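You operate a simulated robot arm through the tools that you are given. There is no shell and no other tool. Be economical: measure what you need, move in short steps, check, and stop when the job is done.

The job below is to be done with a simulated two-armed robot. You get a single attempt, and the scene is never put back.

JOB
Move blue sensor No. 29 onto the heater plate and its plug to its own green jack.
Fine: stop the recording first and start it again after.

The check looks at the end state, three seconds after you hand in, the way a careful person would. Anything else that was tipped, shoved, dropped, spilled or broken makes it a failure.

ROBOT AND FRAMES
Two 7-joint arms with two-finger parallel grippers on one trunk, on a base that drives. Base frame: it is fixed to the floor where the robot stands at the start and does not move with it; the origin is under the middle of the robot, x ahead of it, y to its left, z up. Units: mm, degrees, N and s.
The left shoulder is at the start at [144, 174, 1005], the right one opposite. With the tool pointing down near the work surface each hand reaches from about 100 to 720 mm from the robot's upright axis, wherever it stands, measured 20 degrees to its own side. Places, roughly: blue sensor [750, -1000, 750]; copy key of the logger [500, -200, 600]; flat blue plug [1000, -1000, 1000]; hold key of the logger [500, -200, 500]; record key of the logger [500, -200, 600]; white key of the logger [500, 0, 500]. Payload 3.6 kg a hand.
The tool frame of a hand sits at the grasp point between the pads (the TCP): z along the fingers, y along the line on which they close. The tips reach 30 mm beyond it. Largest opening 110 mm; finger width 20, thickness 10; the body of the gripper, 48 by 112 mm, starts 55 mm behind the TCP.
Orientation is that of the tool frame in the base frame, as a unit quaternion [x, y, z, w]. With the fingers straight down and closing along the base's y, the tool's x points along the base's -x, its y along +y and its z along -z.

CONTROLS
- The arms move only by the tool arm_command. It takes "left_targets", "right_targets" or both (then of equal length, played together; a hand with none holds still); each is a list of rows, each a list of 3 entries, a list of its own where there are three numbers: the turn, a rotation vector about the base's x, y, z in units of 8 degrees (1.0 is 8 degrees), then the shift along the base's x, y, z in units of 40 mm (1.0 is 40 mm), then the gripper command, from -1 (fully open) to 1 (shut), values between in proportion. In form: [[[rx, ry, rz], [tx, ty, tz], jaw], ...]. A call has 1 to 12 rows; each row shifts and turns the commanded pose from where the row before left it. A call with a number of a shift or a turn outside -1 to 1 is refused whole. Rows are played at 5 a second. More than 50 mm and 8.6 degrees between two rows, or a gripper value outside its range, and nothing of the call is played. A pose out of reach is approached as far as the arm can. The call stops where the force on the tool passes 40 N (or 10 N more than at its start, if that is more) or the arm is blocked; 0.2 s more then pass. Each finger travels about 153 mm/s and halts on what it meets, pressing with about 22 N; the grip force reading is that of the motor and also rises with nothing between the fingers. The clock runs only during rows and for 0.2 s after the last one: add rows that do not move to give the fingers time. The reply holds the time, the measured pose of the TCP, the force on the tool along the base axes, the opening and the grip force, in the units named above and with some noise, with the torque about the TCP (base axes, N m) and any sound that the robot's microphone picked up.
- Cameras (640 x 400 px; columns grow to the right, rows downward): "scene" is now at [260.8, -23, 1198.8]; the picture's right is [-0.25, -0.97, 0.00], its down [-0.35, 0.09, -0.93] and it looks along [0.90, -0.24, -0.36] (base axes); focal length 214 px, centre (320, 200). "left" rides on the left gripper at [73, -17, -103] in its tool frame; the picture's right is [0.23, 0.97, 0.00], its down [-0.76, 0.18, -0.62] and it looks along [-0.61, 0.14, 0.78] (tool axes); focal length 222 px, centre (320, 200). "right" rides on the right gripper at [72, 17, -103] in its tool frame; the picture's right is [-0.23, 0.97, 0.00], its down [-0.76, -0.18, -0.62] and it looks along [-0.61, -0.14, 0.78] (tool axes); focal length 222 px, centre (320, 200).
- camera(camera): a new picture of that camera. The clock stands still meanwhile.
- raise_lower(by): slides the trunk up (or, below 0, down) by that many mm; the arms and the scene camera ride with it, the base frame stays. It gives what a move gives, with no picture.
- drive_base(legs): drives the robot by 1 to 6 legs, each [ahead, left, turn to the left] in mm, mm and degrees, along the robot's own axes; the way and the turn of a leg run together, so that a leg with both is an arc; at most 1500 mm and 180 degrees a leg. The arms and the cameras ride along, it lands a little off, and it stops where it bumps. It gives what a move gives.
- pan_tilt(pan, tilt): turns the head with the scene camera to pan (to the left, within 86 degrees either way) and tilt (down, from -29 to 69), counted from straight ahead of the robot. It gives what a move gives.
- locate(camera, pixels): for up to 12 pixels [column, row] of the newest picture of that camera ("zoom" is the newest enlarged one), the place [x, y, z] in the base frame of the surface seen there, good to about 2 mm. The clock stands still meanwhile.
- zoom(camera, box): a new picture of the part [left, top, right, bottom] of that camera's present view, enlarged. The clock stands still meanwhile.
- hand_in(): hands the job in; it is judged then, once.

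Work in short steps. Measure before you move; look again where a grasp or a placing could have gone wrong, and mend it. You have 80 turns and 62 pictures in all, those below and enlarged ones among them. Open the grippers and draw the arms clear of the work before you hand the job in, unless the task says otherwise; then end with one line.

The tools are called after ">>>" as name(argument=value, ...) on one line, values as JSON. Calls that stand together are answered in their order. arm_command: Moves the arms, as the interface text tells. Its arguments: {"type":"object","properties":{"left_targets":{"type":"array","items":{"type":"array"}},"right_targets":{"type":"array","items":{"type":"array"}}},"required":[]} The other tools are called the same way: raise_lower (by) slides the trunk up or down; drive_base (legs) drives the base; pan_tilt (pan, tilt) turns the head that bears the scene camera; camera (camera) takes a picture; locate (camera, pixels) gives the place of the surface under pixels of a picture; zoom (camera, box) takes an enlarged picture of a part of a camera's view; hand_in () hands the job in.

At the start:

```text
clock: 0.0
left_tool_pos: [410.1, 44.7, 1150.4]
left_tool_rot: [0.0, 1.0, -0.001, -0.001]
left_wrist_force: [0.2, 0.3, 0.3]
left_moment: [-0.02, 0.0, -0.02]
left_gripper_width: 110.2
left_grasp_force: 0.1
right_tool_pos: [337.2, -234.7, 1082.7]
right_tool_rot: [-0.001, 1.0, 0.001, -0.001]
right_wrist_force: [-0.1, 0.1, 0.3]
right_moment: [-0.01, -0.03, 0.0]
right_gripper_width: 109.9
right_grasp_force: 0.0
trunk travel left (down, up): [-125.0, 638.0]
robot x, y, heading: [-0.4, 1.9, -0.3]
head pan, tilt: [-14.6, 21.1]
```

scene: 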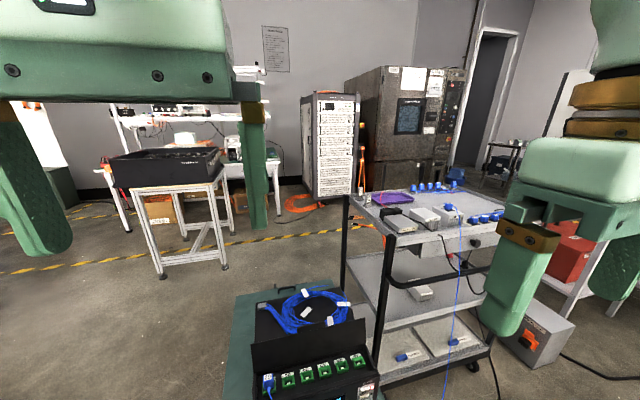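
right: 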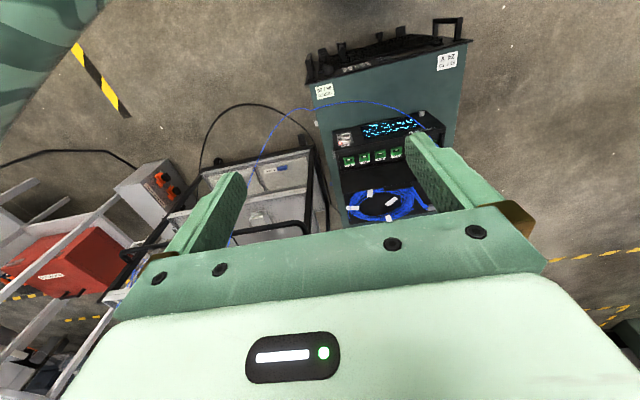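
left: 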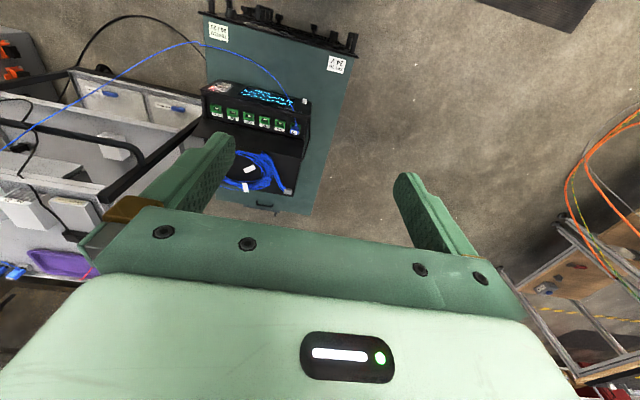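

The scene shows a cart with blue plugs on top and a logger with green jacks in front. I zoom in on the logger and the cart top.

>>> zoom(camera="scene", box=[230, 280, 390, 400])

>>> zoom(camera="scene", box=[340, 160, 520, 280])

>>> zoom(camera="left", box=[190, 60, 350, 200])

```text
3.33 times, centred on (310, 340) of scene
```

zoom: 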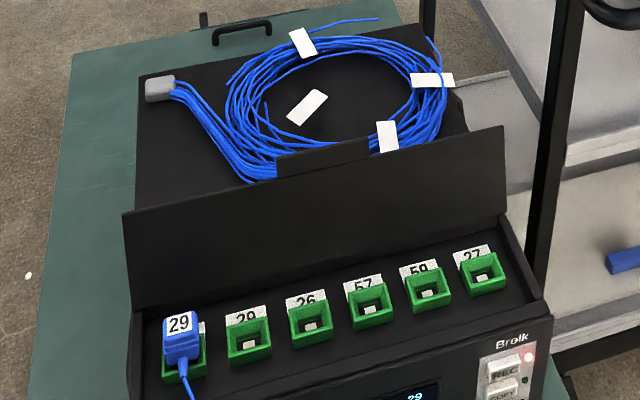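

```text
3.33 times, centred on (430, 220) of scene
```

zoom: 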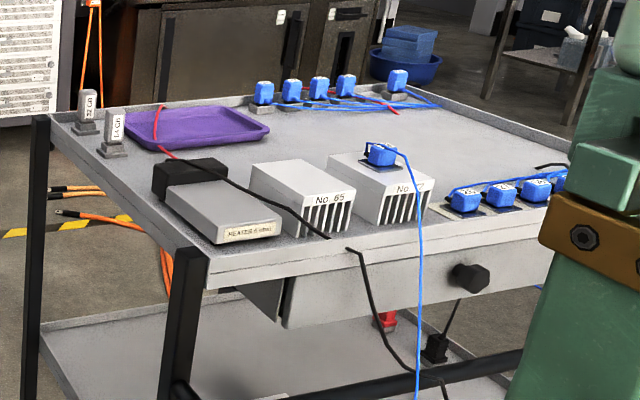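

```text
2.86 times, centred on (270, 130) of left
```

zoom: 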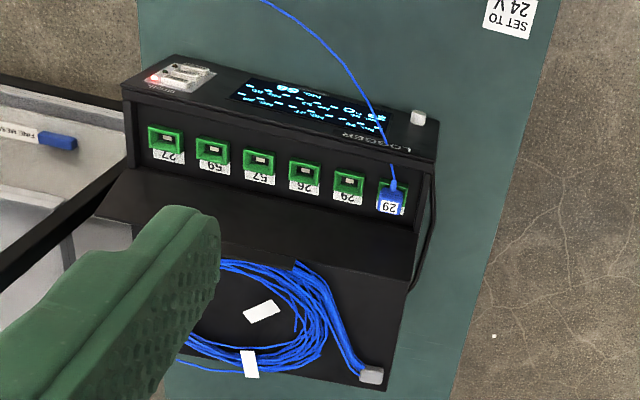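

I see plug 29 in the leftmost jack while another jack is labelled 29. I tilt the head down at the logger.

>>> pan_tilt(pan=-25, tilt=60)

>>> camera(camera="scene")

```text
clock: 1.1
left_tool_pos: [408.8, 44.7, 1150.0]
left_tool_rot: [0.0, 1.0, -0.001, -0.001]
left_wrist_force: [0.3, 0.2, -0.3]
left_moment: [0.0, -0.02, -0.02]
left_gripper_width: 109.9
left_grasp_force: 0.0
right_tool_pos: [337.6, -235.3, 1083.6]
right_tool_rot: [0.0, 1.0, 0.0, -0.001]
right_wrist_force: [0.1, 0.4, -0.3]
right_moment: [0.0, 0.05, 0.02]
right_gripper_width: 110.0
right_grasp_force: 0.1
trunk travel left (down, up): [-125.0, 638.0]
robot x, y, heading: [-0.7, -2.0, -0.2]
head pan, tilt: [-25.0, 60.0]
```

```text
55 pictures are left
```

scene: 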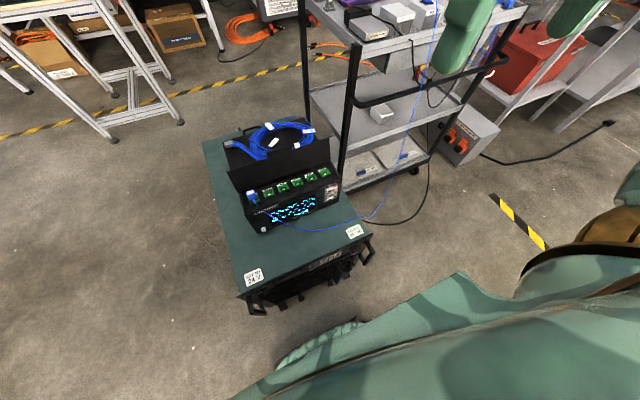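

The logger is at (295,200). I zoom there and at the cabinet labels, and locate points.

>>> zoom(camera="scene", box=[240, 155, 350, 235])

>>> locate(camera="scene", pixels=[[253, 197], [266, 193], [281, 188], [324, 174], [260, 232], [338, 205], [254, 275], [354, 232], [268, 140], [376, 115], [215, 145]])

>>> zoom(camera="scene", box=[230, 220, 380, 310])

```text
5.00 times, centred on (295, 195) of scene
```

zoom: 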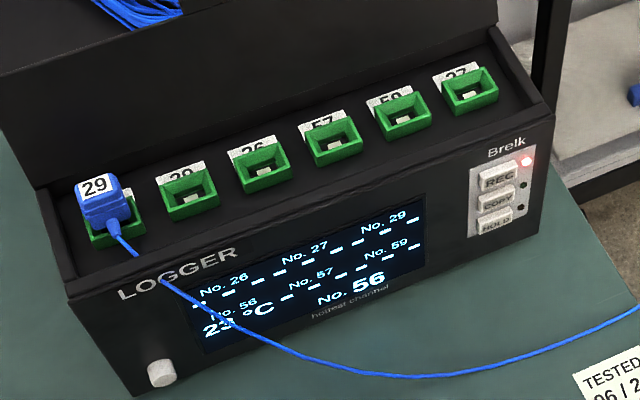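

```text
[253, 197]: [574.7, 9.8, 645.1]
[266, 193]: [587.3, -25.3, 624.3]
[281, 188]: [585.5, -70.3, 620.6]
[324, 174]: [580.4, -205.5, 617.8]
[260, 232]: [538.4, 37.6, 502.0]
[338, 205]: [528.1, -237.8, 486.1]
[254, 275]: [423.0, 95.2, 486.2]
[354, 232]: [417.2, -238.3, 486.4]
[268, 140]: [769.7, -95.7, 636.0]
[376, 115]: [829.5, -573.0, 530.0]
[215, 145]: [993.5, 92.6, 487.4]
```

```text
4.27 times, centred on (305, 265) of scene
```

zoom: 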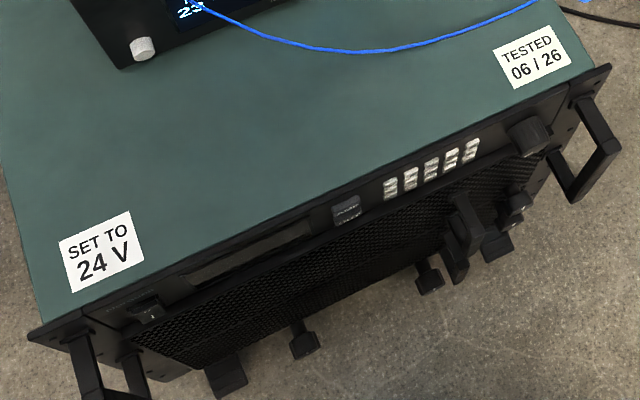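

Display: all channels blank except No. 56 reading 23 °C, so plug 29 sits in jack 56; jack 29 is second from the left. The REC light is red. Now I look at the cart top.

>>> pan_tilt(pan=-40, tilt=25)

>>> camera(camera="scene")

```text
clock: 2.1
left_tool_pos: [410.2, 45.4, 1150.8]
left_tool_rot: [-0.001, 1.0, -0.001, -0.001]
left_wrist_force: [1.0, 0.6, 0.6]
left_moment: [0.0, 0.0, -0.02]
left_gripper_width: 110.1
left_grasp_force: 0.0
right_tool_pos: [336.0, -235.8, 1083.2]
right_tool_rot: [0.0, 1.0, 0.0, 0.0]
right_wrist_force: [-0.1, 0.6, -0.2]
right_moment: [0.01, 0.03, -0.01]
right_gripper_width: 110.1
right_grasp_force: 0.0
trunk travel left (down, up): [-125.0, 638.0]
robot x, y, heading: [-0.6, -0.6, -0.3]
head pan, tilt: [-40.0, 25.0]
```

```text
52 pictures are left
```

scene: 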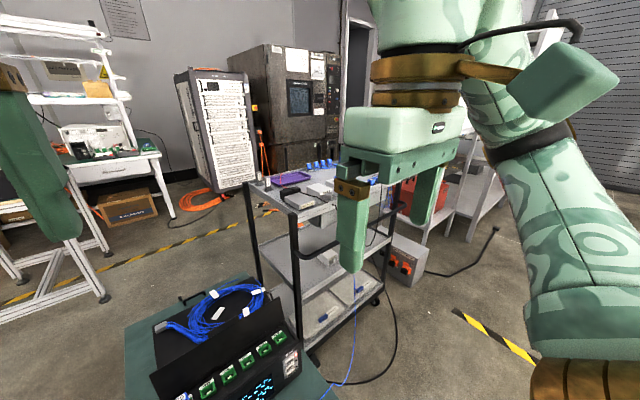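

The hand blocks the cart; I'll do the logger first. I aim the head at the keys.

>>> pan_tilt(pan=-15, tilt=55)

>>> zoom(camera="scene", box=[310, 140, 390, 190])

>>> zoom(camera="scene", box=[250, 140, 410, 240])

```text
clock: 3.0
left_tool_pos: [408.8, 44.7, 1150.7]
left_tool_rot: [-0.001, 1.0, -0.001, 0.0]
left_wrist_force: [-0.7, 0.2, 0.4]
left_moment: [0.01, -0.03, 0.02]
left_gripper_width: 110.1
left_grasp_force: 0.1
right_tool_pos: [337.1, -235.3, 1083.4]
right_tool_rot: [0.0, 1.0, 0.0, 0.0]
right_wrist_force: [-1.2, -0.2, 0.2]
right_moment: [0.04, 0.02, 0.01]
right_gripper_width: 109.9
right_grasp_force: 0.1
trunk travel left (down, up): [-125.0, 638.0]
robot x, y, heading: [0.7, 0.9, 0.1]
head pan, tilt: [-15.0, 55.0]
```

```text
8.00 times, centred on (350, 165) of scene
```

zoom: 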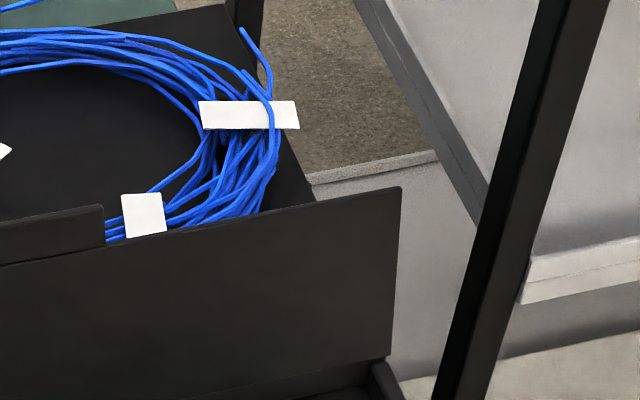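

```text
4.00 times, centred on (330, 190) of scene
```

zoom: 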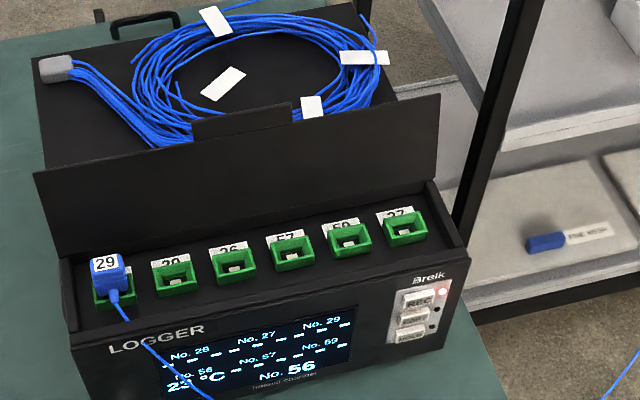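

In the latest zoom, the keys are at (417,300), (411,317), (411,336); I locate them with the plug and jack 29.

>>> locate(camera="zoom", pixels=[[415, 298], [412, 317], [411, 336], [430, 286], [398, 345], [105, 265], [113, 294], [154, 273], [190, 265], [157, 294], [196, 287], [176, 282]])

>>> locate(camera="zoom", pixels=[[93, 260], [122, 255], [95, 272], [126, 292], [98, 308], [137, 302], [440, 100], [430, 185], [240, 215], [65, 265], [90, 330], [425, 268]])

>>> zoom(camera="scene", box=[264, 195, 314, 225])

>>> zoom(camera="scene", box=[340, 200, 372, 230])

```text
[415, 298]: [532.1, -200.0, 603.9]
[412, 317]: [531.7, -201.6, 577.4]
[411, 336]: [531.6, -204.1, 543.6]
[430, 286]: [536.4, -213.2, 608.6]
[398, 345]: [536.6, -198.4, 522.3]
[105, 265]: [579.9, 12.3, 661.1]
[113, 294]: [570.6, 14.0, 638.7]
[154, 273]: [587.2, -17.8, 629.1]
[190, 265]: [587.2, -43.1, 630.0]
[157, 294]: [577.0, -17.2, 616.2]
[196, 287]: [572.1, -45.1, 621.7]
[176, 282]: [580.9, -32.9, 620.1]
```

```text
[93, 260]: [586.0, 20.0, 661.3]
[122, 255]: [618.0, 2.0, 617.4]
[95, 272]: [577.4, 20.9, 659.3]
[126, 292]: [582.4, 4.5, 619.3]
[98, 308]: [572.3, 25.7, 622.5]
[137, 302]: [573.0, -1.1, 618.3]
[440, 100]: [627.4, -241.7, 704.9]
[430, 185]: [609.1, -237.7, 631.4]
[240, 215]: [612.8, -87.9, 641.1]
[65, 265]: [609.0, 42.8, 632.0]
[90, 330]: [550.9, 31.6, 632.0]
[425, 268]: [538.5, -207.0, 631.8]
```

```text
12.80 times, centred on (289, 210) of scene
```

zoom: 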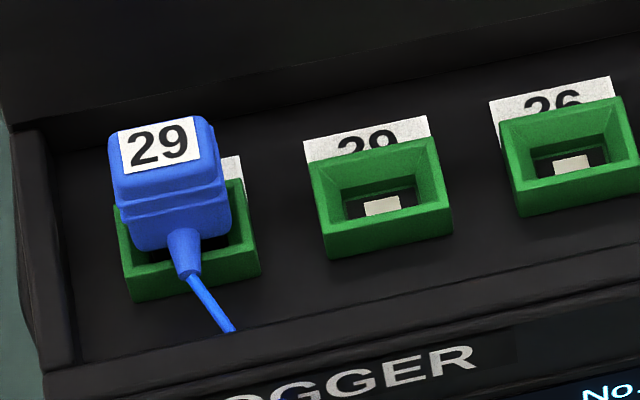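

```text
13.33 times, centred on (356, 215) of scene
```

zoom: 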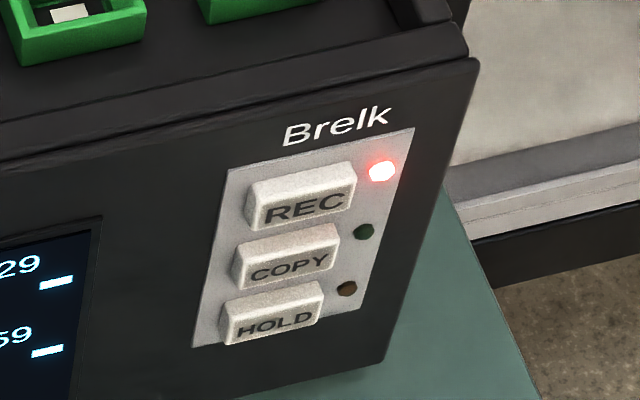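

Keys sit on the vertical front face. Next I locate key points exactly and the path of the cable.

>>> locate(camera="zoom", pixels=[[250, 205], [355, 180], [300, 210], [295, 268], [290, 325], [240, 170], [382, 170]])

>>> camera(camera="scene")

```text
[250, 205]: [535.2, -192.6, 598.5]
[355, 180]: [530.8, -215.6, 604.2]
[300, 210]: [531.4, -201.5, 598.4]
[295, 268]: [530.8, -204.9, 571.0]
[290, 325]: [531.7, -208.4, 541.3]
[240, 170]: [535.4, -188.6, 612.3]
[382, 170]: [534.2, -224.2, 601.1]
```

```text
47 pictures are left
```

scene: 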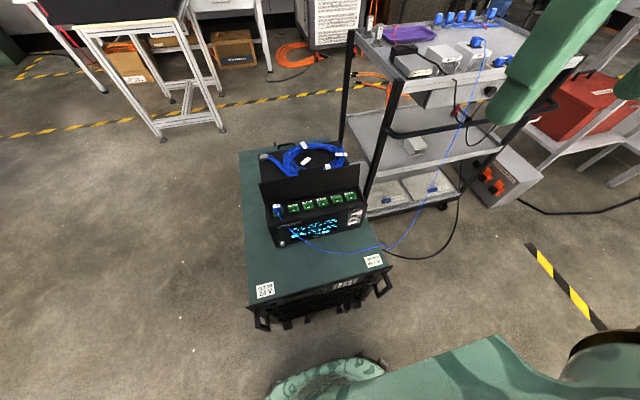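

The cable runs (300,237)->(380,248)->(420,215)->(475,80). I locate points along it and the cart objects.

>>> locate(camera="scene", pixels=[[320, 249], [350, 253], [381, 248], [401, 239], [421, 212], [436, 185], [476, 42], [442, 52], [418, 62], [395, 36], [381, 78], [530, 40]])

>>> zoom(camera="scene", box=[370, 0, 530, 100])

```text
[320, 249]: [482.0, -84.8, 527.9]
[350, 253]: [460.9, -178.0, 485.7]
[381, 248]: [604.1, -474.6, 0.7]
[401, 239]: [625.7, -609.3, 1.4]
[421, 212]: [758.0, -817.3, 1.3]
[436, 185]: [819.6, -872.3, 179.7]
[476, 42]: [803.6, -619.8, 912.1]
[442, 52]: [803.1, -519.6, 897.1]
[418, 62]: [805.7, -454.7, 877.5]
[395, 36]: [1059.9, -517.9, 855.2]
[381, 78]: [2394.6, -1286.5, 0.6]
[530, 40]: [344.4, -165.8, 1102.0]
```

```text
4.00 times, centred on (450, 50) of scene
```

zoom: 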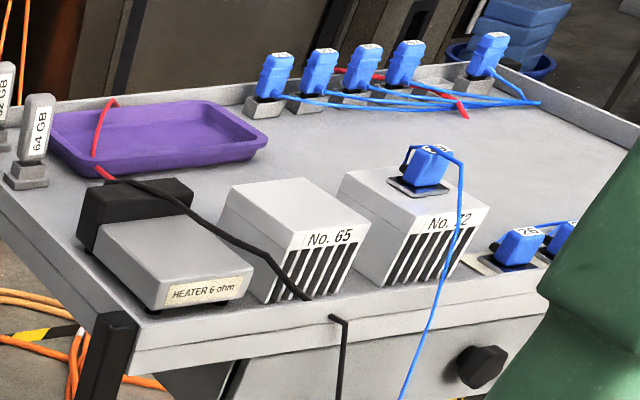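

REC's centre is about [531,-203,600]. I bring the right hand, closed and tilted 48° forward, to 40 mm in front of it.

>>> arm_command(right_targets=[[[0, -1, 0], [0.25, 0.065, -0.9], 1], [[0, -1, 0], [0.25, 0.065, -0.9], 1], [[0, -1, 0], [0.25, 0.065, -0.9], 1], [[0, -1, 0], [0.25, 0.065, -0.9], 1], [[0, -1, 0], [0.25, 0.065, -0.9], 1], [[0, -1, 0], [0.25, 0.065, -0.9], 1], [[0, 0, 0], [0.25, 0.065, -0.9], 1], [[0, 0, 0], [0.25, 0.065, -0.9], 1], [[0, 0, 0], [0.25, 0.065, -0.9], 1], [[0, 0, 0], [0.25, 0.065, -0.9], 1], [[0, 0, 0], [0.25, 0.065, -0.9], 1], [[0, 0, 0], [0, 0, 0], 1]])

>>> camera(camera="right")

```text
clock: 5.6
left_tool_pos: [410.0, 44.6, 1151.4]
left_tool_rot: [0.0, 1.0, -0.001, 0.0]
left_wrist_force: [0.4, 0.6, 0.2]
left_moment: [0.01, -0.01, -0.02]
left_gripper_width: 110.0
left_grasp_force: 0.0
right_tool_pos: [580.1, -177.6, 808.5]
right_tool_rot: [0.001, 0.917, -0.002, 0.399]
right_wrist_force: [1.2, -0.3, 0.6]
right_moment: [0.0, -0.01, 0.01]
right_gripper_width: 0.2
right_grasp_force: 21.7
right hand out of reach, approached as far as the arm can: row 3, 4, 5, 6, 9, 10, 11
trunk travel left (down, up): [-125.0, 638.0]
robot x, y, heading: [-2.4, -3.9, 0.1]
head pan, tilt: [-15.0, 55.0]
```

```text
45 pictures are left
```

right: 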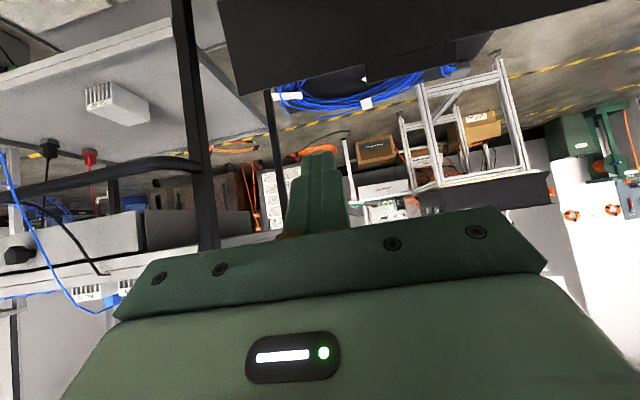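

The tilted pose folds the arm too far; I tilt back to 16° in place and see where the commanded pose goes.

>>> arm_command(right_targets=[[[0, 1, 0], [0, 0, 0.5], 1], [[0, 1, 0], [0, 0, 0.5], 1], [[0, 1, 0], [0, 0, 0], 1], [[0, 1, 0], [0, 0, 0], 1], [[0, 0, 0], [0, 0, 0], 1], [[0, 0, 0], [0, 0, 0], 1]])

```text
clock: 7.0
left_tool_pos: [410.0, 45.5, 1150.7]
left_tool_rot: [-0.001, 1.0, -0.001, -0.001]
left_wrist_force: [0.1, -0.7, 0.5]
left_moment: [0.0, -0.02, 0.01]
left_gripper_width: 109.7
left_grasp_force: 0.2
right_tool_pos: [578.9, -177.5, 849.7]
right_tool_rot: [-0.001, 0.99, 0.0, 0.138]
right_wrist_force: [0.1, -0.4, -0.6]
right_moment: [0.03, -0.03, -0.01]
right_gripper_width: 0.0
right_grasp_force: 22.1
trunk travel left (down, up): [-125.0, 638.0]
robot x, y, heading: [3.0, -4.2, 0.2]
head pan, tilt: [-15.0, 55.0]
```

The hand is at [579,-178,850]. I pull back to x≈480 then descend to z≈626 in front of REC.

>>> arm_command(right_targets=[[[0, 0, 0], [-0.83, -0.21, 0], 1], [[0, 0, 0], [-0.83, -0.21, 0], 1], [[0, 0, 0], [-0.83, -0.21, 0], 1], [[0, 0, 0], [0, 0, -0.93], 1], [[0, 0, 0], [0, 0, -0.93], 1], [[0, 0, 0], [0, 0, -0.93], 1], [[0, 0, 0], [0, 0, -0.93], 1], [[0, 0, 0], [0, 0, -0.93], 1], [[0, 0, 0], [0, 0, -0.93], 1], [[0, 0, 0], [0, 0, 0], 1]])

>>> camera(camera="right")

>>> zoom(camera="scene", box=[250, 150, 410, 250])

```text
clock: 9.2
left_tool_pos: [409.0, 45.2, 1151.0]
left_tool_rot: [-0.001, 1.0, 0.0, -0.001]
left_wrist_force: [-0.4, 0.6, 0.2]
left_moment: [-0.03, 0.01, 0.01]
left_gripper_width: 110.0
left_grasp_force: 0.0
right_tool_pos: [481.5, -204.6, 626.9]
right_tool_rot: [0.0, 0.99, 0.0, 0.139]
right_wrist_force: [0.0, 0.3, -0.2]
right_moment: [0.02, 0.0, -0.05]
right_gripper_width: 0.0
right_grasp_force: 21.7
trunk travel left (down, up): [-125.0, 638.0]
robot x, y, heading: [-0.8, -0.8, 0.0]
head pan, tilt: [-15.0, 55.0]
```

```text
44 pictures are left
```

right: 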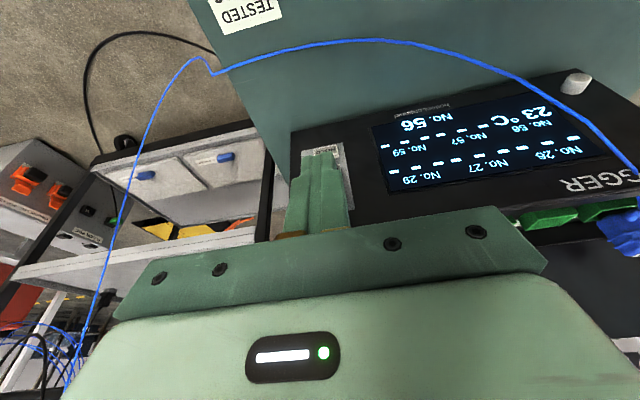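

```text
4.00 times, centred on (330, 200) of scene
```

zoom: 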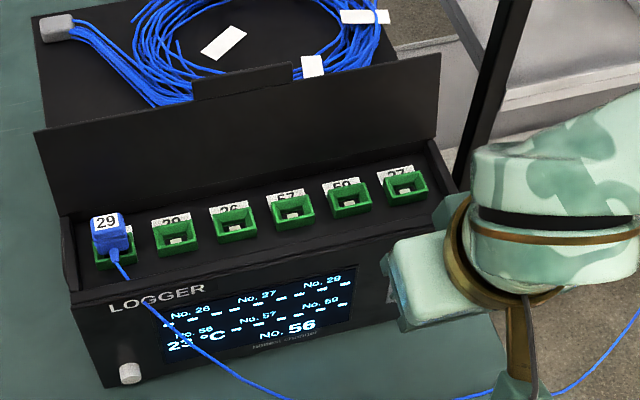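

The tip lines up with REC in y and z. I advance to just short of contact and then in 2 mm steps.

>>> arm_command(right_targets=[[[0, 0, 0], [0.3, 0, 0], 1], [[0, 0, 0], [0.3, 0, 0], 1], [[0, 0, 0], [0.08, 0, 0], 1], [[0, 0, 0], [0.05, 0, 0], 1], [[0, 0, 0], [0.05, 0, 0], 1], [[0, 0, 0], [0.05, 0, 0], 1]])

```text
clock: 10.6
left_tool_pos: [409.4, 43.7, 1150.4]
left_tool_rot: [-0.002, 1.0, -0.001, -0.002]
left_wrist_force: [0.4, 0.4, 0.1]
left_moment: [-0.02, 0.0, 0.02]
left_gripper_width: 110.0
left_grasp_force: 0.0
right_tool_pos: [514.4, -203.2, 627.5]
right_tool_rot: [0.0, 0.99, 0.0, 0.138]
right_wrist_force: [-1.3, -0.7, -0.4]
right_moment: [0.01, 0.03, 0.0]
right_gripper_width: 0.1
right_grasp_force: 22.7
trunk travel left (down, up): [-125.0, 638.0]
robot x, y, heading: [1.0, 1.0, 0.2]
head pan, tilt: [-15.0, 55.0]
heard: click
```

A click was heard. I back off and check the REC light and display.

>>> arm_command(right_targets=[[[0, 0, 0], [-0.6, 0, 0], 1], [[0, 0, 0], [-0.7, 0, 0.5], 1], [[0, 0, 0], [0, -0.5, 0.8], 1], [[0, 0, 0], [0, -0.9, 0], 1], [[0, 0, 0], [0, -0.9, 0], 1]])

>>> zoom(camera="scene", box=[270, 180, 390, 255])

>>> camera(camera="right")

```text
clock: 11.8
left_tool_pos: [410.2, 43.5, 1149.8]
left_tool_rot: [-0.002, 1.0, -0.001, 0.0]
left_wrist_force: [-0.3, 0.3, -0.2]
left_moment: [0.0, -0.04, -0.01]
left_gripper_width: 110.0
left_grasp_force: 0.2
right_tool_pos: [461.9, -296.1, 678.3]
right_tool_rot: [-0.001, 0.99, 0.0, 0.138]
right_wrist_force: [-1.0, 0.9, -0.1]
right_moment: [-0.02, 0.0, -0.02]
right_gripper_width: 0.0
right_grasp_force: 22.4
trunk travel left (down, up): [-125.0, 638.0]
robot x, y, heading: [-2.2, 4.1, -0.1]
head pan, tilt: [-15.0, 55.0]
```

```text
5.33 times, centred on (330, 218) of scene
```

zoom: 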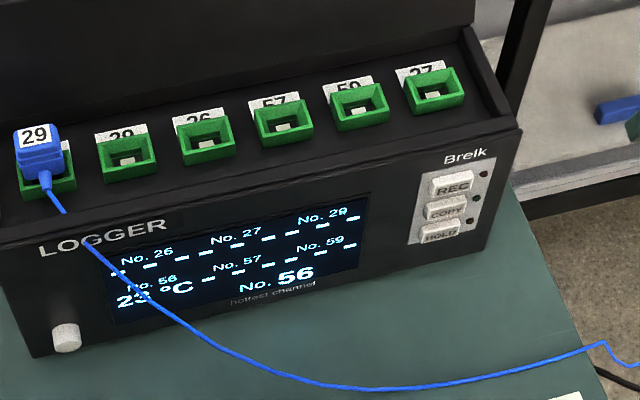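

```text
41 pictures are left
```

right: 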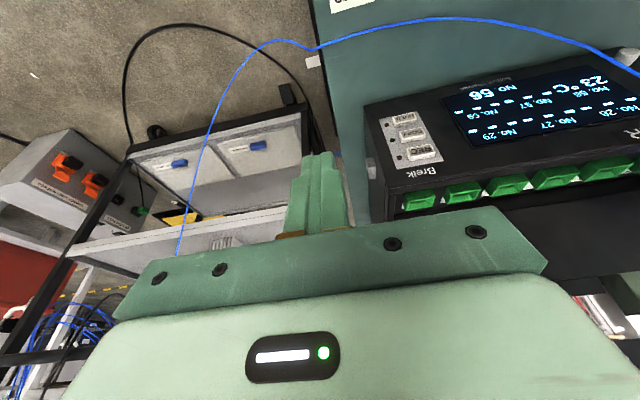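

REC light is off: the recording is stopped. I raise the right hand clear of the hanging cable and bring the left hand above plug 29.

>>> arm_command(left_targets=[[[0, 0, 0], [0.42, -0.08, -0.9], -1], [[0, 0, 0], [0.42, -0.08, -0.9], -1], [[0, 0, 0], [0.42, -0.08, -0.9], -1], [[0, 0, 0], [0.42, -0.08, -0.9], -1], [[0, 0, 0], [0.42, -0.08, -0.9], -1], [[0, 0, 0], [0.42, -0.08, -0.9], -1], [[0, 0, 0], [0.42, -0.08, -0.9], -1], [[0, 0, 0], [0.42, -0.08, -0.9], -1], [[0, 0, 0], [0.42, -0.08, -0.9], -1], [[0, 0, 0], [0.42, -0.08, -0.9], -1]], right_targets=[[[0, 0, 0], [-0.3, 0, 0.8], 1], [[0, 0, 0], [-0.3, 0, 0.8], 1], [[0, 0, 0], [-0.3, 0, 0.8], 1], [[0, 0, 0], [-0.3, 0, 0.8], 1], [[0, 0, 0], [-0.3, 0, 0.8], 1], [[0, 0, 0], [0, 0, 0.8], 1], [[0, 0, 0], [0, 0, 0.8], 1], [[0, 0, 0], [0, 0, 0.8], 1], [[0, 0, 0], [0, 0, 0.8], 1], [[0, 0, 0], [0, 0, 0], 1]])

>>> camera(camera="left")

```text
clock: 14.0
left_tool_pos: [577.7, 13.0, 788.4]
left_tool_rot: [-0.001, 1.0, -0.001, -0.001]
left_wrist_force: [-0.5, 1.0, 0.8]
left_moment: [0.0, 0.02, 0.0]
left_gripper_width: 110.2
left_grasp_force: 0.1
right_tool_pos: [431.0, -300.8, 965.1]
right_tool_rot: [-0.001, 0.99, 0.0, 0.139]
right_wrist_force: [0.0, 0.8, 0.3]
right_moment: [0.0, 0.01, 0.01]
right_gripper_width: 0.0
right_grasp_force: 22.0
right hand out of reach, approached as far as the arm can: row 4, 5
trunk travel left (down, up): [-125.0, 638.0]
robot x, y, heading: [-1.4, -0.6, -0.1]
head pan, tilt: [-15.0, 55.0]
```

```text
40 pictures are left
```

left: 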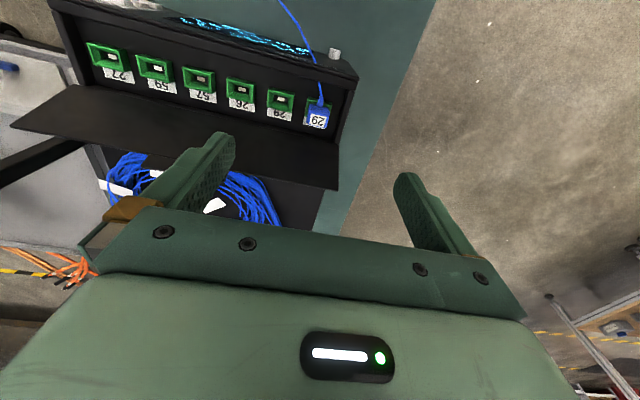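

I zoom on the plug at (318,112) and the 29 jack at (280,103).

>>> zoom(camera="left", box=[260, 80, 340, 130])

>>> locate(camera="left", pixels=[[108, 57], [152, 70], [196, 81], [239, 92], [279, 102]])

```text
8.00 times, centred on (300, 105) of left
```

zoom: 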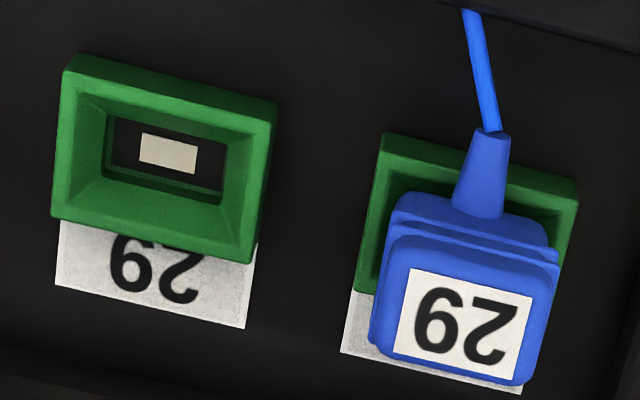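

```text
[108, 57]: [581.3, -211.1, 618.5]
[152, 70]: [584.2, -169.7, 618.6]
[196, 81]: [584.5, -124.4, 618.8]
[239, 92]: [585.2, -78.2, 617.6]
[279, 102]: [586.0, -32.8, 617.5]
```

>>> locate(camera="zoom", pixels=[[78, 70], [266, 110], [246, 250], [62, 208], [168, 153], [390, 145], [570, 188], [412, 272], [530, 298], [514, 368], [395, 350], [462, 318]])

>>> locate(camera="zoom", pixels=[[392, 235], [556, 265], [377, 330], [530, 350], [483, 175], [400, 205], [540, 228]])

```text
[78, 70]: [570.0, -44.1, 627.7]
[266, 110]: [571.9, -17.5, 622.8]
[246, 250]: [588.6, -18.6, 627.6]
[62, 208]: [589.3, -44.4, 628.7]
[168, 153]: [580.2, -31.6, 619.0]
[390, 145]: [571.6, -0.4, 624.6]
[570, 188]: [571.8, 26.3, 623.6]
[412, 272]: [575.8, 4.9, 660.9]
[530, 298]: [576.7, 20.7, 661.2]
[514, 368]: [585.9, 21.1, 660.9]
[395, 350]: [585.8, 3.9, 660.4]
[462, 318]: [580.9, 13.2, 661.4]
```

```text
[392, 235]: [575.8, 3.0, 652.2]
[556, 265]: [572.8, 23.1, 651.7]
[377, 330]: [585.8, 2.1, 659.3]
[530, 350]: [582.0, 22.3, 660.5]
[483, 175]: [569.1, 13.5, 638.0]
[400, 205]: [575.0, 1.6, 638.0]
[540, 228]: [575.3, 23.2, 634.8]
```

Plug: centred at [580,12.8], 20 mm wide, top z 661; jack pitch 44.6 mm. I narrow the left jaw to about 44 mm and descend to z≈663.

>>> arm_command(left_targets=[[[0, 0, 0], [0.06, 0, 0], 0.2], [[0, 0, 0], [0, 0, -0.9], 0.2], [[0, 0, 0], [0, 0, -0.9], 0.2], [[0, 0, 0], [0, 0, -0.9], 0.2], [[0, 0, 0], [0, 0, -0.42], 0.2], [[0, 0, 0], [0, 0, 0], 0.2]])

>>> camera(camera="left")

```text
clock: 15.4
left_tool_pos: [580.7, 11.6, 664.8]
left_tool_rot: [0.0, 1.0, 0.0, -0.001]
left_wrist_force: [0.3, -0.3, 0.0]
left_moment: [-0.03, -0.01, 0.01]
left_gripper_width: 43.8
left_grasp_force: 0.1
right_tool_pos: [430.4, -300.0, 964.3]
right_tool_rot: [0.0, 0.99, -0.001, 0.138]
right_wrist_force: [0.1, 0.0, -0.6]
right_moment: [0.0, -0.01, -0.01]
right_gripper_width: 0.0
right_grasp_force: 22.0
trunk travel left (down, up): [-125.0, 638.0]
robot x, y, heading: [5.6, -0.6, 0.1]
head pan, tilt: [-15.0, 55.0]
```

```text
38 pictures are left
```

left: 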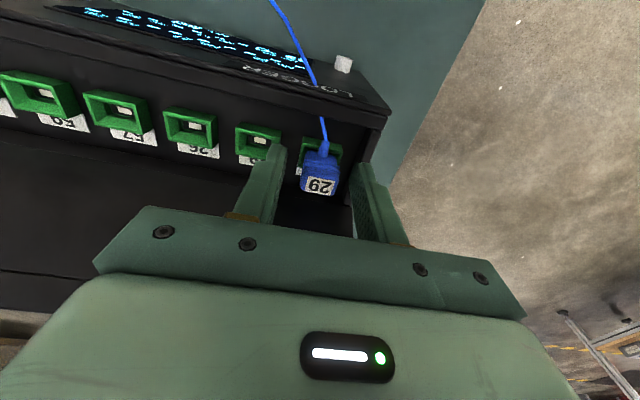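

The plug sits between the fingers. I close on it and watch the reading.

>>> arm_command(left_targets=[[[0, 0, 0], [0, 0.02, 0], 0.5], [[0, 0, 0], [0, 0, 0], 1], [[0, 0, 0], [0, 0, 0], 1], [[0, 0, 0], [0, 0, 0], 1]])

```text
clock: 16.4
left_tool_pos: [580.9, 12.4, 665.9]
left_tool_rot: [-0.001, 1.0, 0.0, 0.0]
left_wrist_force: [2.1, -6.1, 0.3]
left_moment: [-0.11, -0.04, -0.09]
left_gripper_width: 20.6
left_grasp_force: 21.4
right_tool_pos: [430.9, -300.8, 963.6]
right_tool_rot: [0.0, 0.99, 0.0, 0.138]
right_wrist_force: [-0.1, -0.5, -0.8]
right_moment: [0.0, -0.02, 0.01]
right_gripper_width: 0.0
right_grasp_force: 21.9
trunk travel left (down, up): [-125.0, 638.0]
robot x, y, heading: [0.5, 3.9, -0.1]
head pan, tilt: [-15.0, 55.0]
```

Gripped at 20.6 mm. I pull straight up.

>>> arm_command(left_targets=[[[0, 0, 0], [0, 0, 0.2], 1], [[0, 0, 0], [0, 0, 0.3], 1], [[0, 0, 0], [0, 0, 0.5], 1], [[0, 0, 0], [0, 0, 0], 1]])

>>> camera(camera="left")

```text
clock: 17.4
left_tool_pos: [578.9, 14.1, 705.7]
left_tool_rot: [-0.001, 1.0, -0.001, -0.001]
left_wrist_force: [-0.2, -1.0, 0.6]
left_moment: [-0.01, -0.01, -0.02]
left_gripper_width: 20.6
left_grasp_force: 22.5
right_tool_pos: [431.0, -299.0, 964.7]
right_tool_rot: [-0.001, 0.99, -0.001, 0.138]
right_wrist_force: [-0.1, 0.9, 0.3]
right_moment: [0.01, -0.02, 0.0]
right_gripper_width: 0.2
right_grasp_force: 21.3
trunk travel left (down, up): [-125.0, 638.0]
robot x, y, heading: [0.7, 1.2, -0.0]
head pan, tilt: [-15.0, 55.0]
```

```text
37 pictures are left
```

left: 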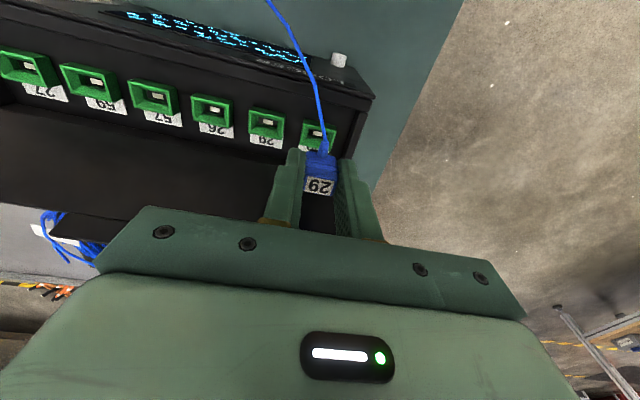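

The plug is out. I shift 44.6 mm right, over jack 29, and zoom.

>>> arm_command(left_targets=[[[0, 0, 0], [0, -0.55, 0], 1], [[0, 0, 0], [0, -0.565, 0], 1], [[0, 0, 0], [0, 0, -0.3], 1], [[0, 0, 0], [0, 0, 0], 1]])

>>> zoom(camera="left", box=[270, 100, 390, 200])

>>> zoom(camera="scene", box=[255, 185, 335, 235])

```text
clock: 18.4
left_tool_pos: [579.3, -31.0, 692.5]
left_tool_rot: [-0.002, 1.0, -0.001, -0.001]
left_wrist_force: [0.4, -0.5, -0.3]
left_moment: [-0.01, 0.01, 0.02]
left_gripper_width: 20.6
left_grasp_force: 22.4
right_tool_pos: [430.7, -300.7, 963.7]
right_tool_rot: [-0.001, 0.99, 0.0, 0.139]
right_wrist_force: [-0.2, 0.4, 0.0]
right_moment: [0.02, 0.01, -0.02]
right_gripper_width: 0.0
right_grasp_force: 21.8
trunk travel left (down, up): [-125.0, 638.0]
robot x, y, heading: [0.5, 1.1, 0.2]
head pan, tilt: [-15.0, 55.0]
```

```text
4.00 times, centred on (330, 150) of left
```

zoom: 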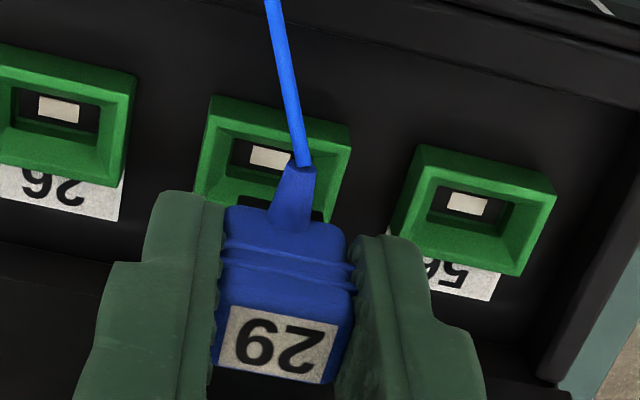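

```text
8.00 times, centred on (295, 210) of scene
```

zoom: 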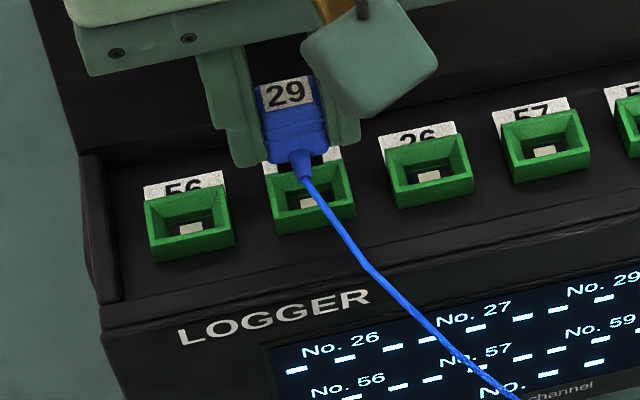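

Jack 56 is now empty and the plug hangs above the jack labelled 29. I lower it about 27 mm.

>>> arm_command(left_targets=[[[0, 0, 0], [0.02, -0.01, -0.3], 1], [[0, 0, 0], [0, 0, -0.2], 1], [[0, 0, 0], [0, 0, -0.1], 1], [[0, 0, 0], [0, 0, -0.08], 1], [[0, 0, 0], [0, 0, 0], 1]])

>>> zoom(camera="scene", box=[255, 185, 335, 235])

```text
clock: 19.6
left_tool_pos: [580.9, -30.5, 665.9]
left_tool_rot: [-0.001, 1.0, 0.0, -0.001]
left_wrist_force: [-2.7, 0.2, 2.1]
left_moment: [-0.03, 0.13, -0.05]
left_gripper_width: 20.6
left_grasp_force: 22.0
right_tool_pos: [429.7, -300.4, 964.9]
right_tool_rot: [0.0, 0.99, 0.0, 0.14]
right_wrist_force: [-0.5, 0.2, -0.2]
right_moment: [0.0, 0.04, 0.0]
right_gripper_width: 0.0
right_grasp_force: 22.1
trunk travel left (down, up): [-125.0, 638.0]
robot x, y, heading: [-1.6, 0.1, -0.3]
head pan, tilt: [-15.0, 55.0]
```

```text
8.00 times, centred on (295, 210) of scene
```

zoom: 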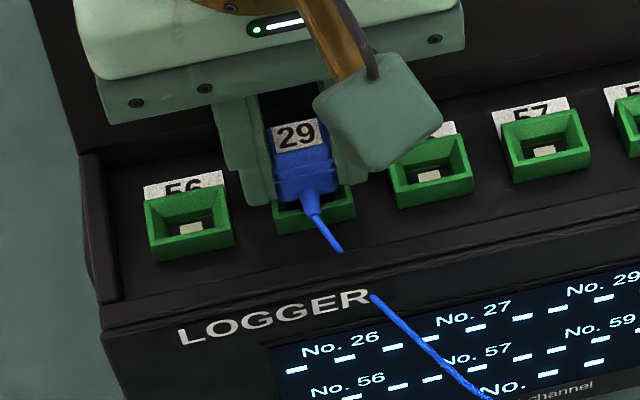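

No click and No. 29 still blank; I push slightly further down, watching the force.

>>> arm_command(left_targets=[[[0, 0, 0], [0, 0, -0.05], 1], [[0, 0, 0], [0, 0, -0.05], 1], [[0, 0, 0], [0, 0, -0.05], 1], [[0, 0, 0], [0, 0, 0], 1], [[0, 0, 0], [0, 0, 0], 1]])

>>> zoom(camera="scene", box=[255, 185, 355, 248])

```text
clock: 20.9
left_tool_pos: [580.6, -30.9, 663.7]
left_tool_rot: [-0.003, 1.0, -0.002, 0.003]
left_wrist_force: [-8.1, 4.0, 21.8]
left_moment: [0.22, 0.18, -0.13]
left_gripper_width: 20.8
left_grasp_force: 22.0
right_tool_pos: [427.9, -300.1, 965.5]
right_tool_rot: [0.0, 0.99, 0.0, 0.141]
right_wrist_force: [-0.7, 0.3, 0.3]
right_moment: [0.0, 0.05, 0.0]
right_gripper_width: 0.1
right_grasp_force: 21.5
trunk travel left (down, up): [-125.0, 638.0]
robot x, y, heading: [-0.6, 4.8, 0.1]
head pan, tilt: [-15.0, 55.0]
stopped in row 5 (left hand): the force on the tool passed its limit at 41 N (the readings are from after the stop); the commanded pose is now the measured one
```

```text
6.35 times, centred on (305, 216) of scene
```

zoom: 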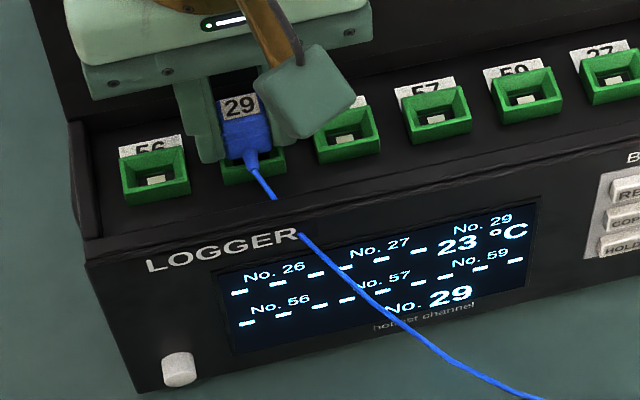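

No. 29 now shows 23 °C: the plug is seated. I release and withdraw the left hand upward.

>>> arm_command(left_targets=[[[0, 0, 0], [0, 0, 0], 0.3], [[0, 0, 0], [0, 0, 0], 0.3], [[0, 0, 0], [0, 0, 0.5], 0.3], [[0, 0, 0], [0, 0, 0.9], 0.3], [[0, 0, 0], [0, 0, 0.9], 0.3], [[0, 0, 0], [-0.3, 0, 0.9], 0.3], [[0, 0, 0], [-0.5, 0, 0.8], 0.3], [[0, 0, 0], [-0.5, 0, 0.8], 0.3], [[0, 0, 0], [-0.5, 0.1, 0.8], 0.3], [[0, 0, 0], [-0.5, 0.2, 0.8], 0.3]])

>>> camera(camera="scene")

```text
clock: 23.1
left_tool_pos: [489.1, -19.1, 916.3]
left_tool_rot: [-0.003, 1.0, -0.001, 0.002]
left_wrist_force: [0.3, 0.1, 0.1]
left_moment: [0.01, -0.02, -0.01]
left_gripper_width: 38.7
left_grasp_force: 0.0
right_tool_pos: [430.3, -300.4, 965.7]
right_tool_rot: [0.0, 0.99, 0.0, 0.139]
right_wrist_force: [-0.8, 0.8, 0.0]
right_moment: [0.02, 0.05, -0.04]
right_gripper_width: 0.0
right_grasp_force: 22.4
trunk travel left (down, up): [-125.0, 638.0]
robot x, y, heading: [-2.6, 2.0, 0.2]
head pan, tilt: [-15.0, 55.0]
```

```text
32 pictures are left
```

scene: 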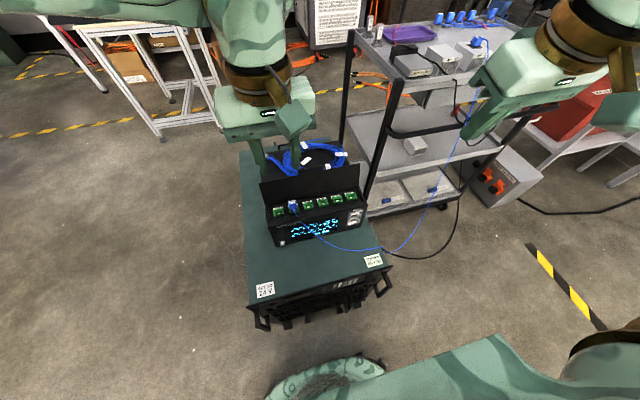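

Next the cable's hanging path and the cart's edges, to plan the drive. I zoom there.

>>> zoom(camera="scene", box=[350, 60, 510, 260])

```text
2.00 times, centred on (430, 160) of scene
```

zoom: 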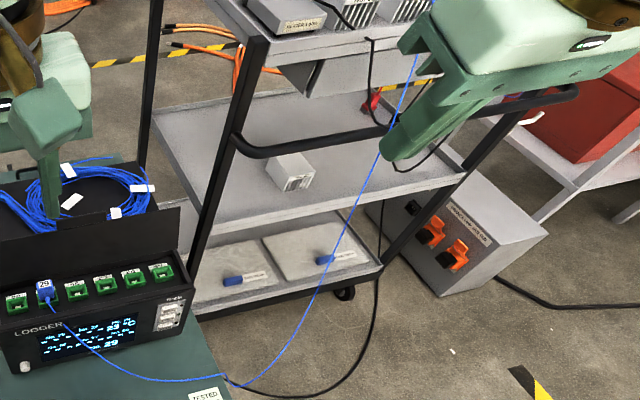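

>>> locate(camera="zoom", pixels=[[240, 386], [268, 371], [318, 288], [345, 230], [371, 171], [405, 85], [250, 45], [245, 145], [400, 125], [570, 95], [400, 275], [485, 290]])

>>> locate(camera="zoom", pixels=[[247, 384], [295, 336], [331, 260], [360, 196], [342, 400], [290, 320], [200, 320], [460, 180], [215, 225]])

```text
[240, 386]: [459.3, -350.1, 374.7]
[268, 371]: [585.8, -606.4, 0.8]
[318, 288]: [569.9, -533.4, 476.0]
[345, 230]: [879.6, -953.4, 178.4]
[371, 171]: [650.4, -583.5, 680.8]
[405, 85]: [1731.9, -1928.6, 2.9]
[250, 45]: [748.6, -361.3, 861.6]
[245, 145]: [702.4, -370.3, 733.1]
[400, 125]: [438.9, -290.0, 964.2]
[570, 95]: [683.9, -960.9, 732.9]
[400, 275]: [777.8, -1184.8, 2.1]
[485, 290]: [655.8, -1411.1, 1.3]
```

```text
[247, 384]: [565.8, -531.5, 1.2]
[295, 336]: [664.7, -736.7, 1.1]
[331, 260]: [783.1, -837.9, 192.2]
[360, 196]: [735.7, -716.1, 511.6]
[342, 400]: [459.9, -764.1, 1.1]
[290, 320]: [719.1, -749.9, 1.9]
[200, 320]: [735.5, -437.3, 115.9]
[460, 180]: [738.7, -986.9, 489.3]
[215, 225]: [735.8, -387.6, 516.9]
```

Cable runs through about (460,-350,375)->(570,-533,476)->(650,-583,681)->sensor. Cart front edge is at x≈740, handle at x≈684. I raise the trunk 300 and drive right, well short of these.

>>> raise_lower(by=300)

>>> drive_base(legs=[[0, -430, 0]])

>>> pan_tilt(pan=-8, tilt=50)

>>> camera(camera="scene")

```text
clock: 26.1
left_tool_pos: [491.1, -18.8, 1218.9]
left_tool_rot: [-0.001, 1.0, -0.002, 0.001]
left_wrist_force: [0.7, 0.0, 0.6]
left_moment: [-0.01, -0.02, 0.01]
left_gripper_width: 38.3
left_grasp_force: 0.0
right_tool_pos: [430.3, -301.1, 1264.4]
right_tool_rot: [0.001, 0.99, 0.0, 0.138]
right_wrist_force: [0.7, 0.1, 0.0]
right_moment: [-0.02, 0.01, 0.0]
right_gripper_width: 0.0
right_grasp_force: 21.6
trunk travel left (down, up): [-425.0, 338.0]
robot x, y, heading: [1.7, 1.2, 0.0]
head pan, tilt: [-15.0, 55.0]
```

```text
clock: 28.7
left_tool_pos: [489.3, -456.2, 1217.7]
left_tool_rot: [0.0, 1.0, -0.002, 0.001]
left_wrist_force: [0.1, -0.1, -0.4]
left_moment: [-0.01, -0.02, 0.0]
left_gripper_width: 38.5
left_grasp_force: 0.0
right_tool_pos: [427.4, -736.6, 1266.0]
right_tool_rot: [0.002, 0.99, -0.001, 0.139]
right_wrist_force: [0.1, -0.1, 0.1]
right_moment: [0.01, -0.03, -0.01]
right_gripper_width: 0.0
right_grasp_force: 22.1
trunk travel left (down, up): [-425.0, 338.0]
robot x, y, heading: [1.3, -435.7, -0.2]
head pan, tilt: [-15.0, 55.0]
```

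```text
clock: 29.4
left_tool_pos: [489.4, -457.2, 1216.5]
left_tool_rot: [0.002, 1.0, -0.002, 0.002]
left_wrist_force: [0.7, -1.4, -0.2]
left_moment: [0.0, 0.03, -0.01]
left_gripper_width: 38.3
left_grasp_force: 0.0
right_tool_pos: [428.0, -736.1, 1265.8]
right_tool_rot: [0.003, 0.99, 0.0, 0.14]
right_wrist_force: [-0.3, 0.6, 0.7]
right_moment: [0.04, -0.03, -0.01]
right_gripper_width: 0.0
right_grasp_force: 21.6
trunk travel left (down, up): [-425.0, 338.0]
robot x, y, heading: [0.1, -438.0, -0.4]
head pan, tilt: [-8.0, 50.0]
```

```text
30 pictures are left
```

scene: 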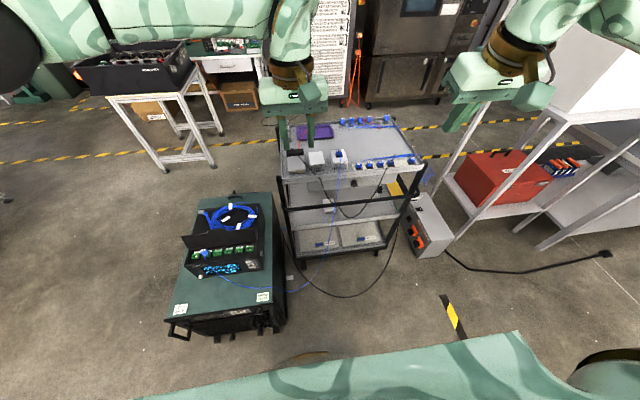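

The cart top is now visible. I zoom it, and locate the heavy base edge at the bottom and the black cable on the floor.

>>> zoom(camera="scene", box=[270, 105, 430, 205])

>>> locate(camera="zoom", pixels=[[278, 200], [188, 208], [200, 225], [120, 215], [150, 210], [130, 240], [170, 85]])

>>> zoom(camera="scene", box=[280, 140, 350, 190])

>>> locate(camera="scene", pixels=[[305, 357], [420, 345], [515, 333], [345, 297], [300, 285], [380, 275]])

```text
4.00 times, centred on (350, 155) of scene
```

zoom: 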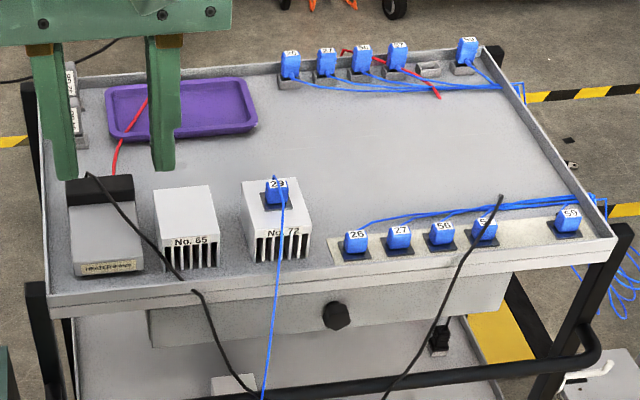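

```text
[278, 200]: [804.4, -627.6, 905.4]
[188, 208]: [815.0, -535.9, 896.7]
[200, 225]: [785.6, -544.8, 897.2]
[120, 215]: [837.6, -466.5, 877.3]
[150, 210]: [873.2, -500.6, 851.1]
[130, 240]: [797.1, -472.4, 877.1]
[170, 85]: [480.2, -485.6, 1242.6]
```

```text
8.00 times, centred on (315, 165) of scene
```

zoom: 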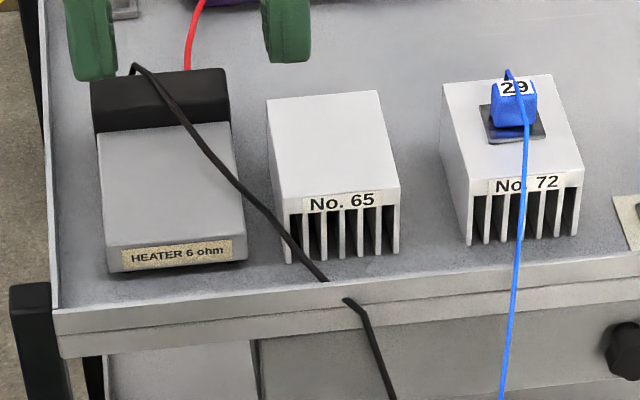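

```text
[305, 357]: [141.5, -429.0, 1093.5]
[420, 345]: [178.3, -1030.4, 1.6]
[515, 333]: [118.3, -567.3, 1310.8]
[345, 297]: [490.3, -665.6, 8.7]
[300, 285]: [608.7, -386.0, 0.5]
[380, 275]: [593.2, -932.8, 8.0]
```

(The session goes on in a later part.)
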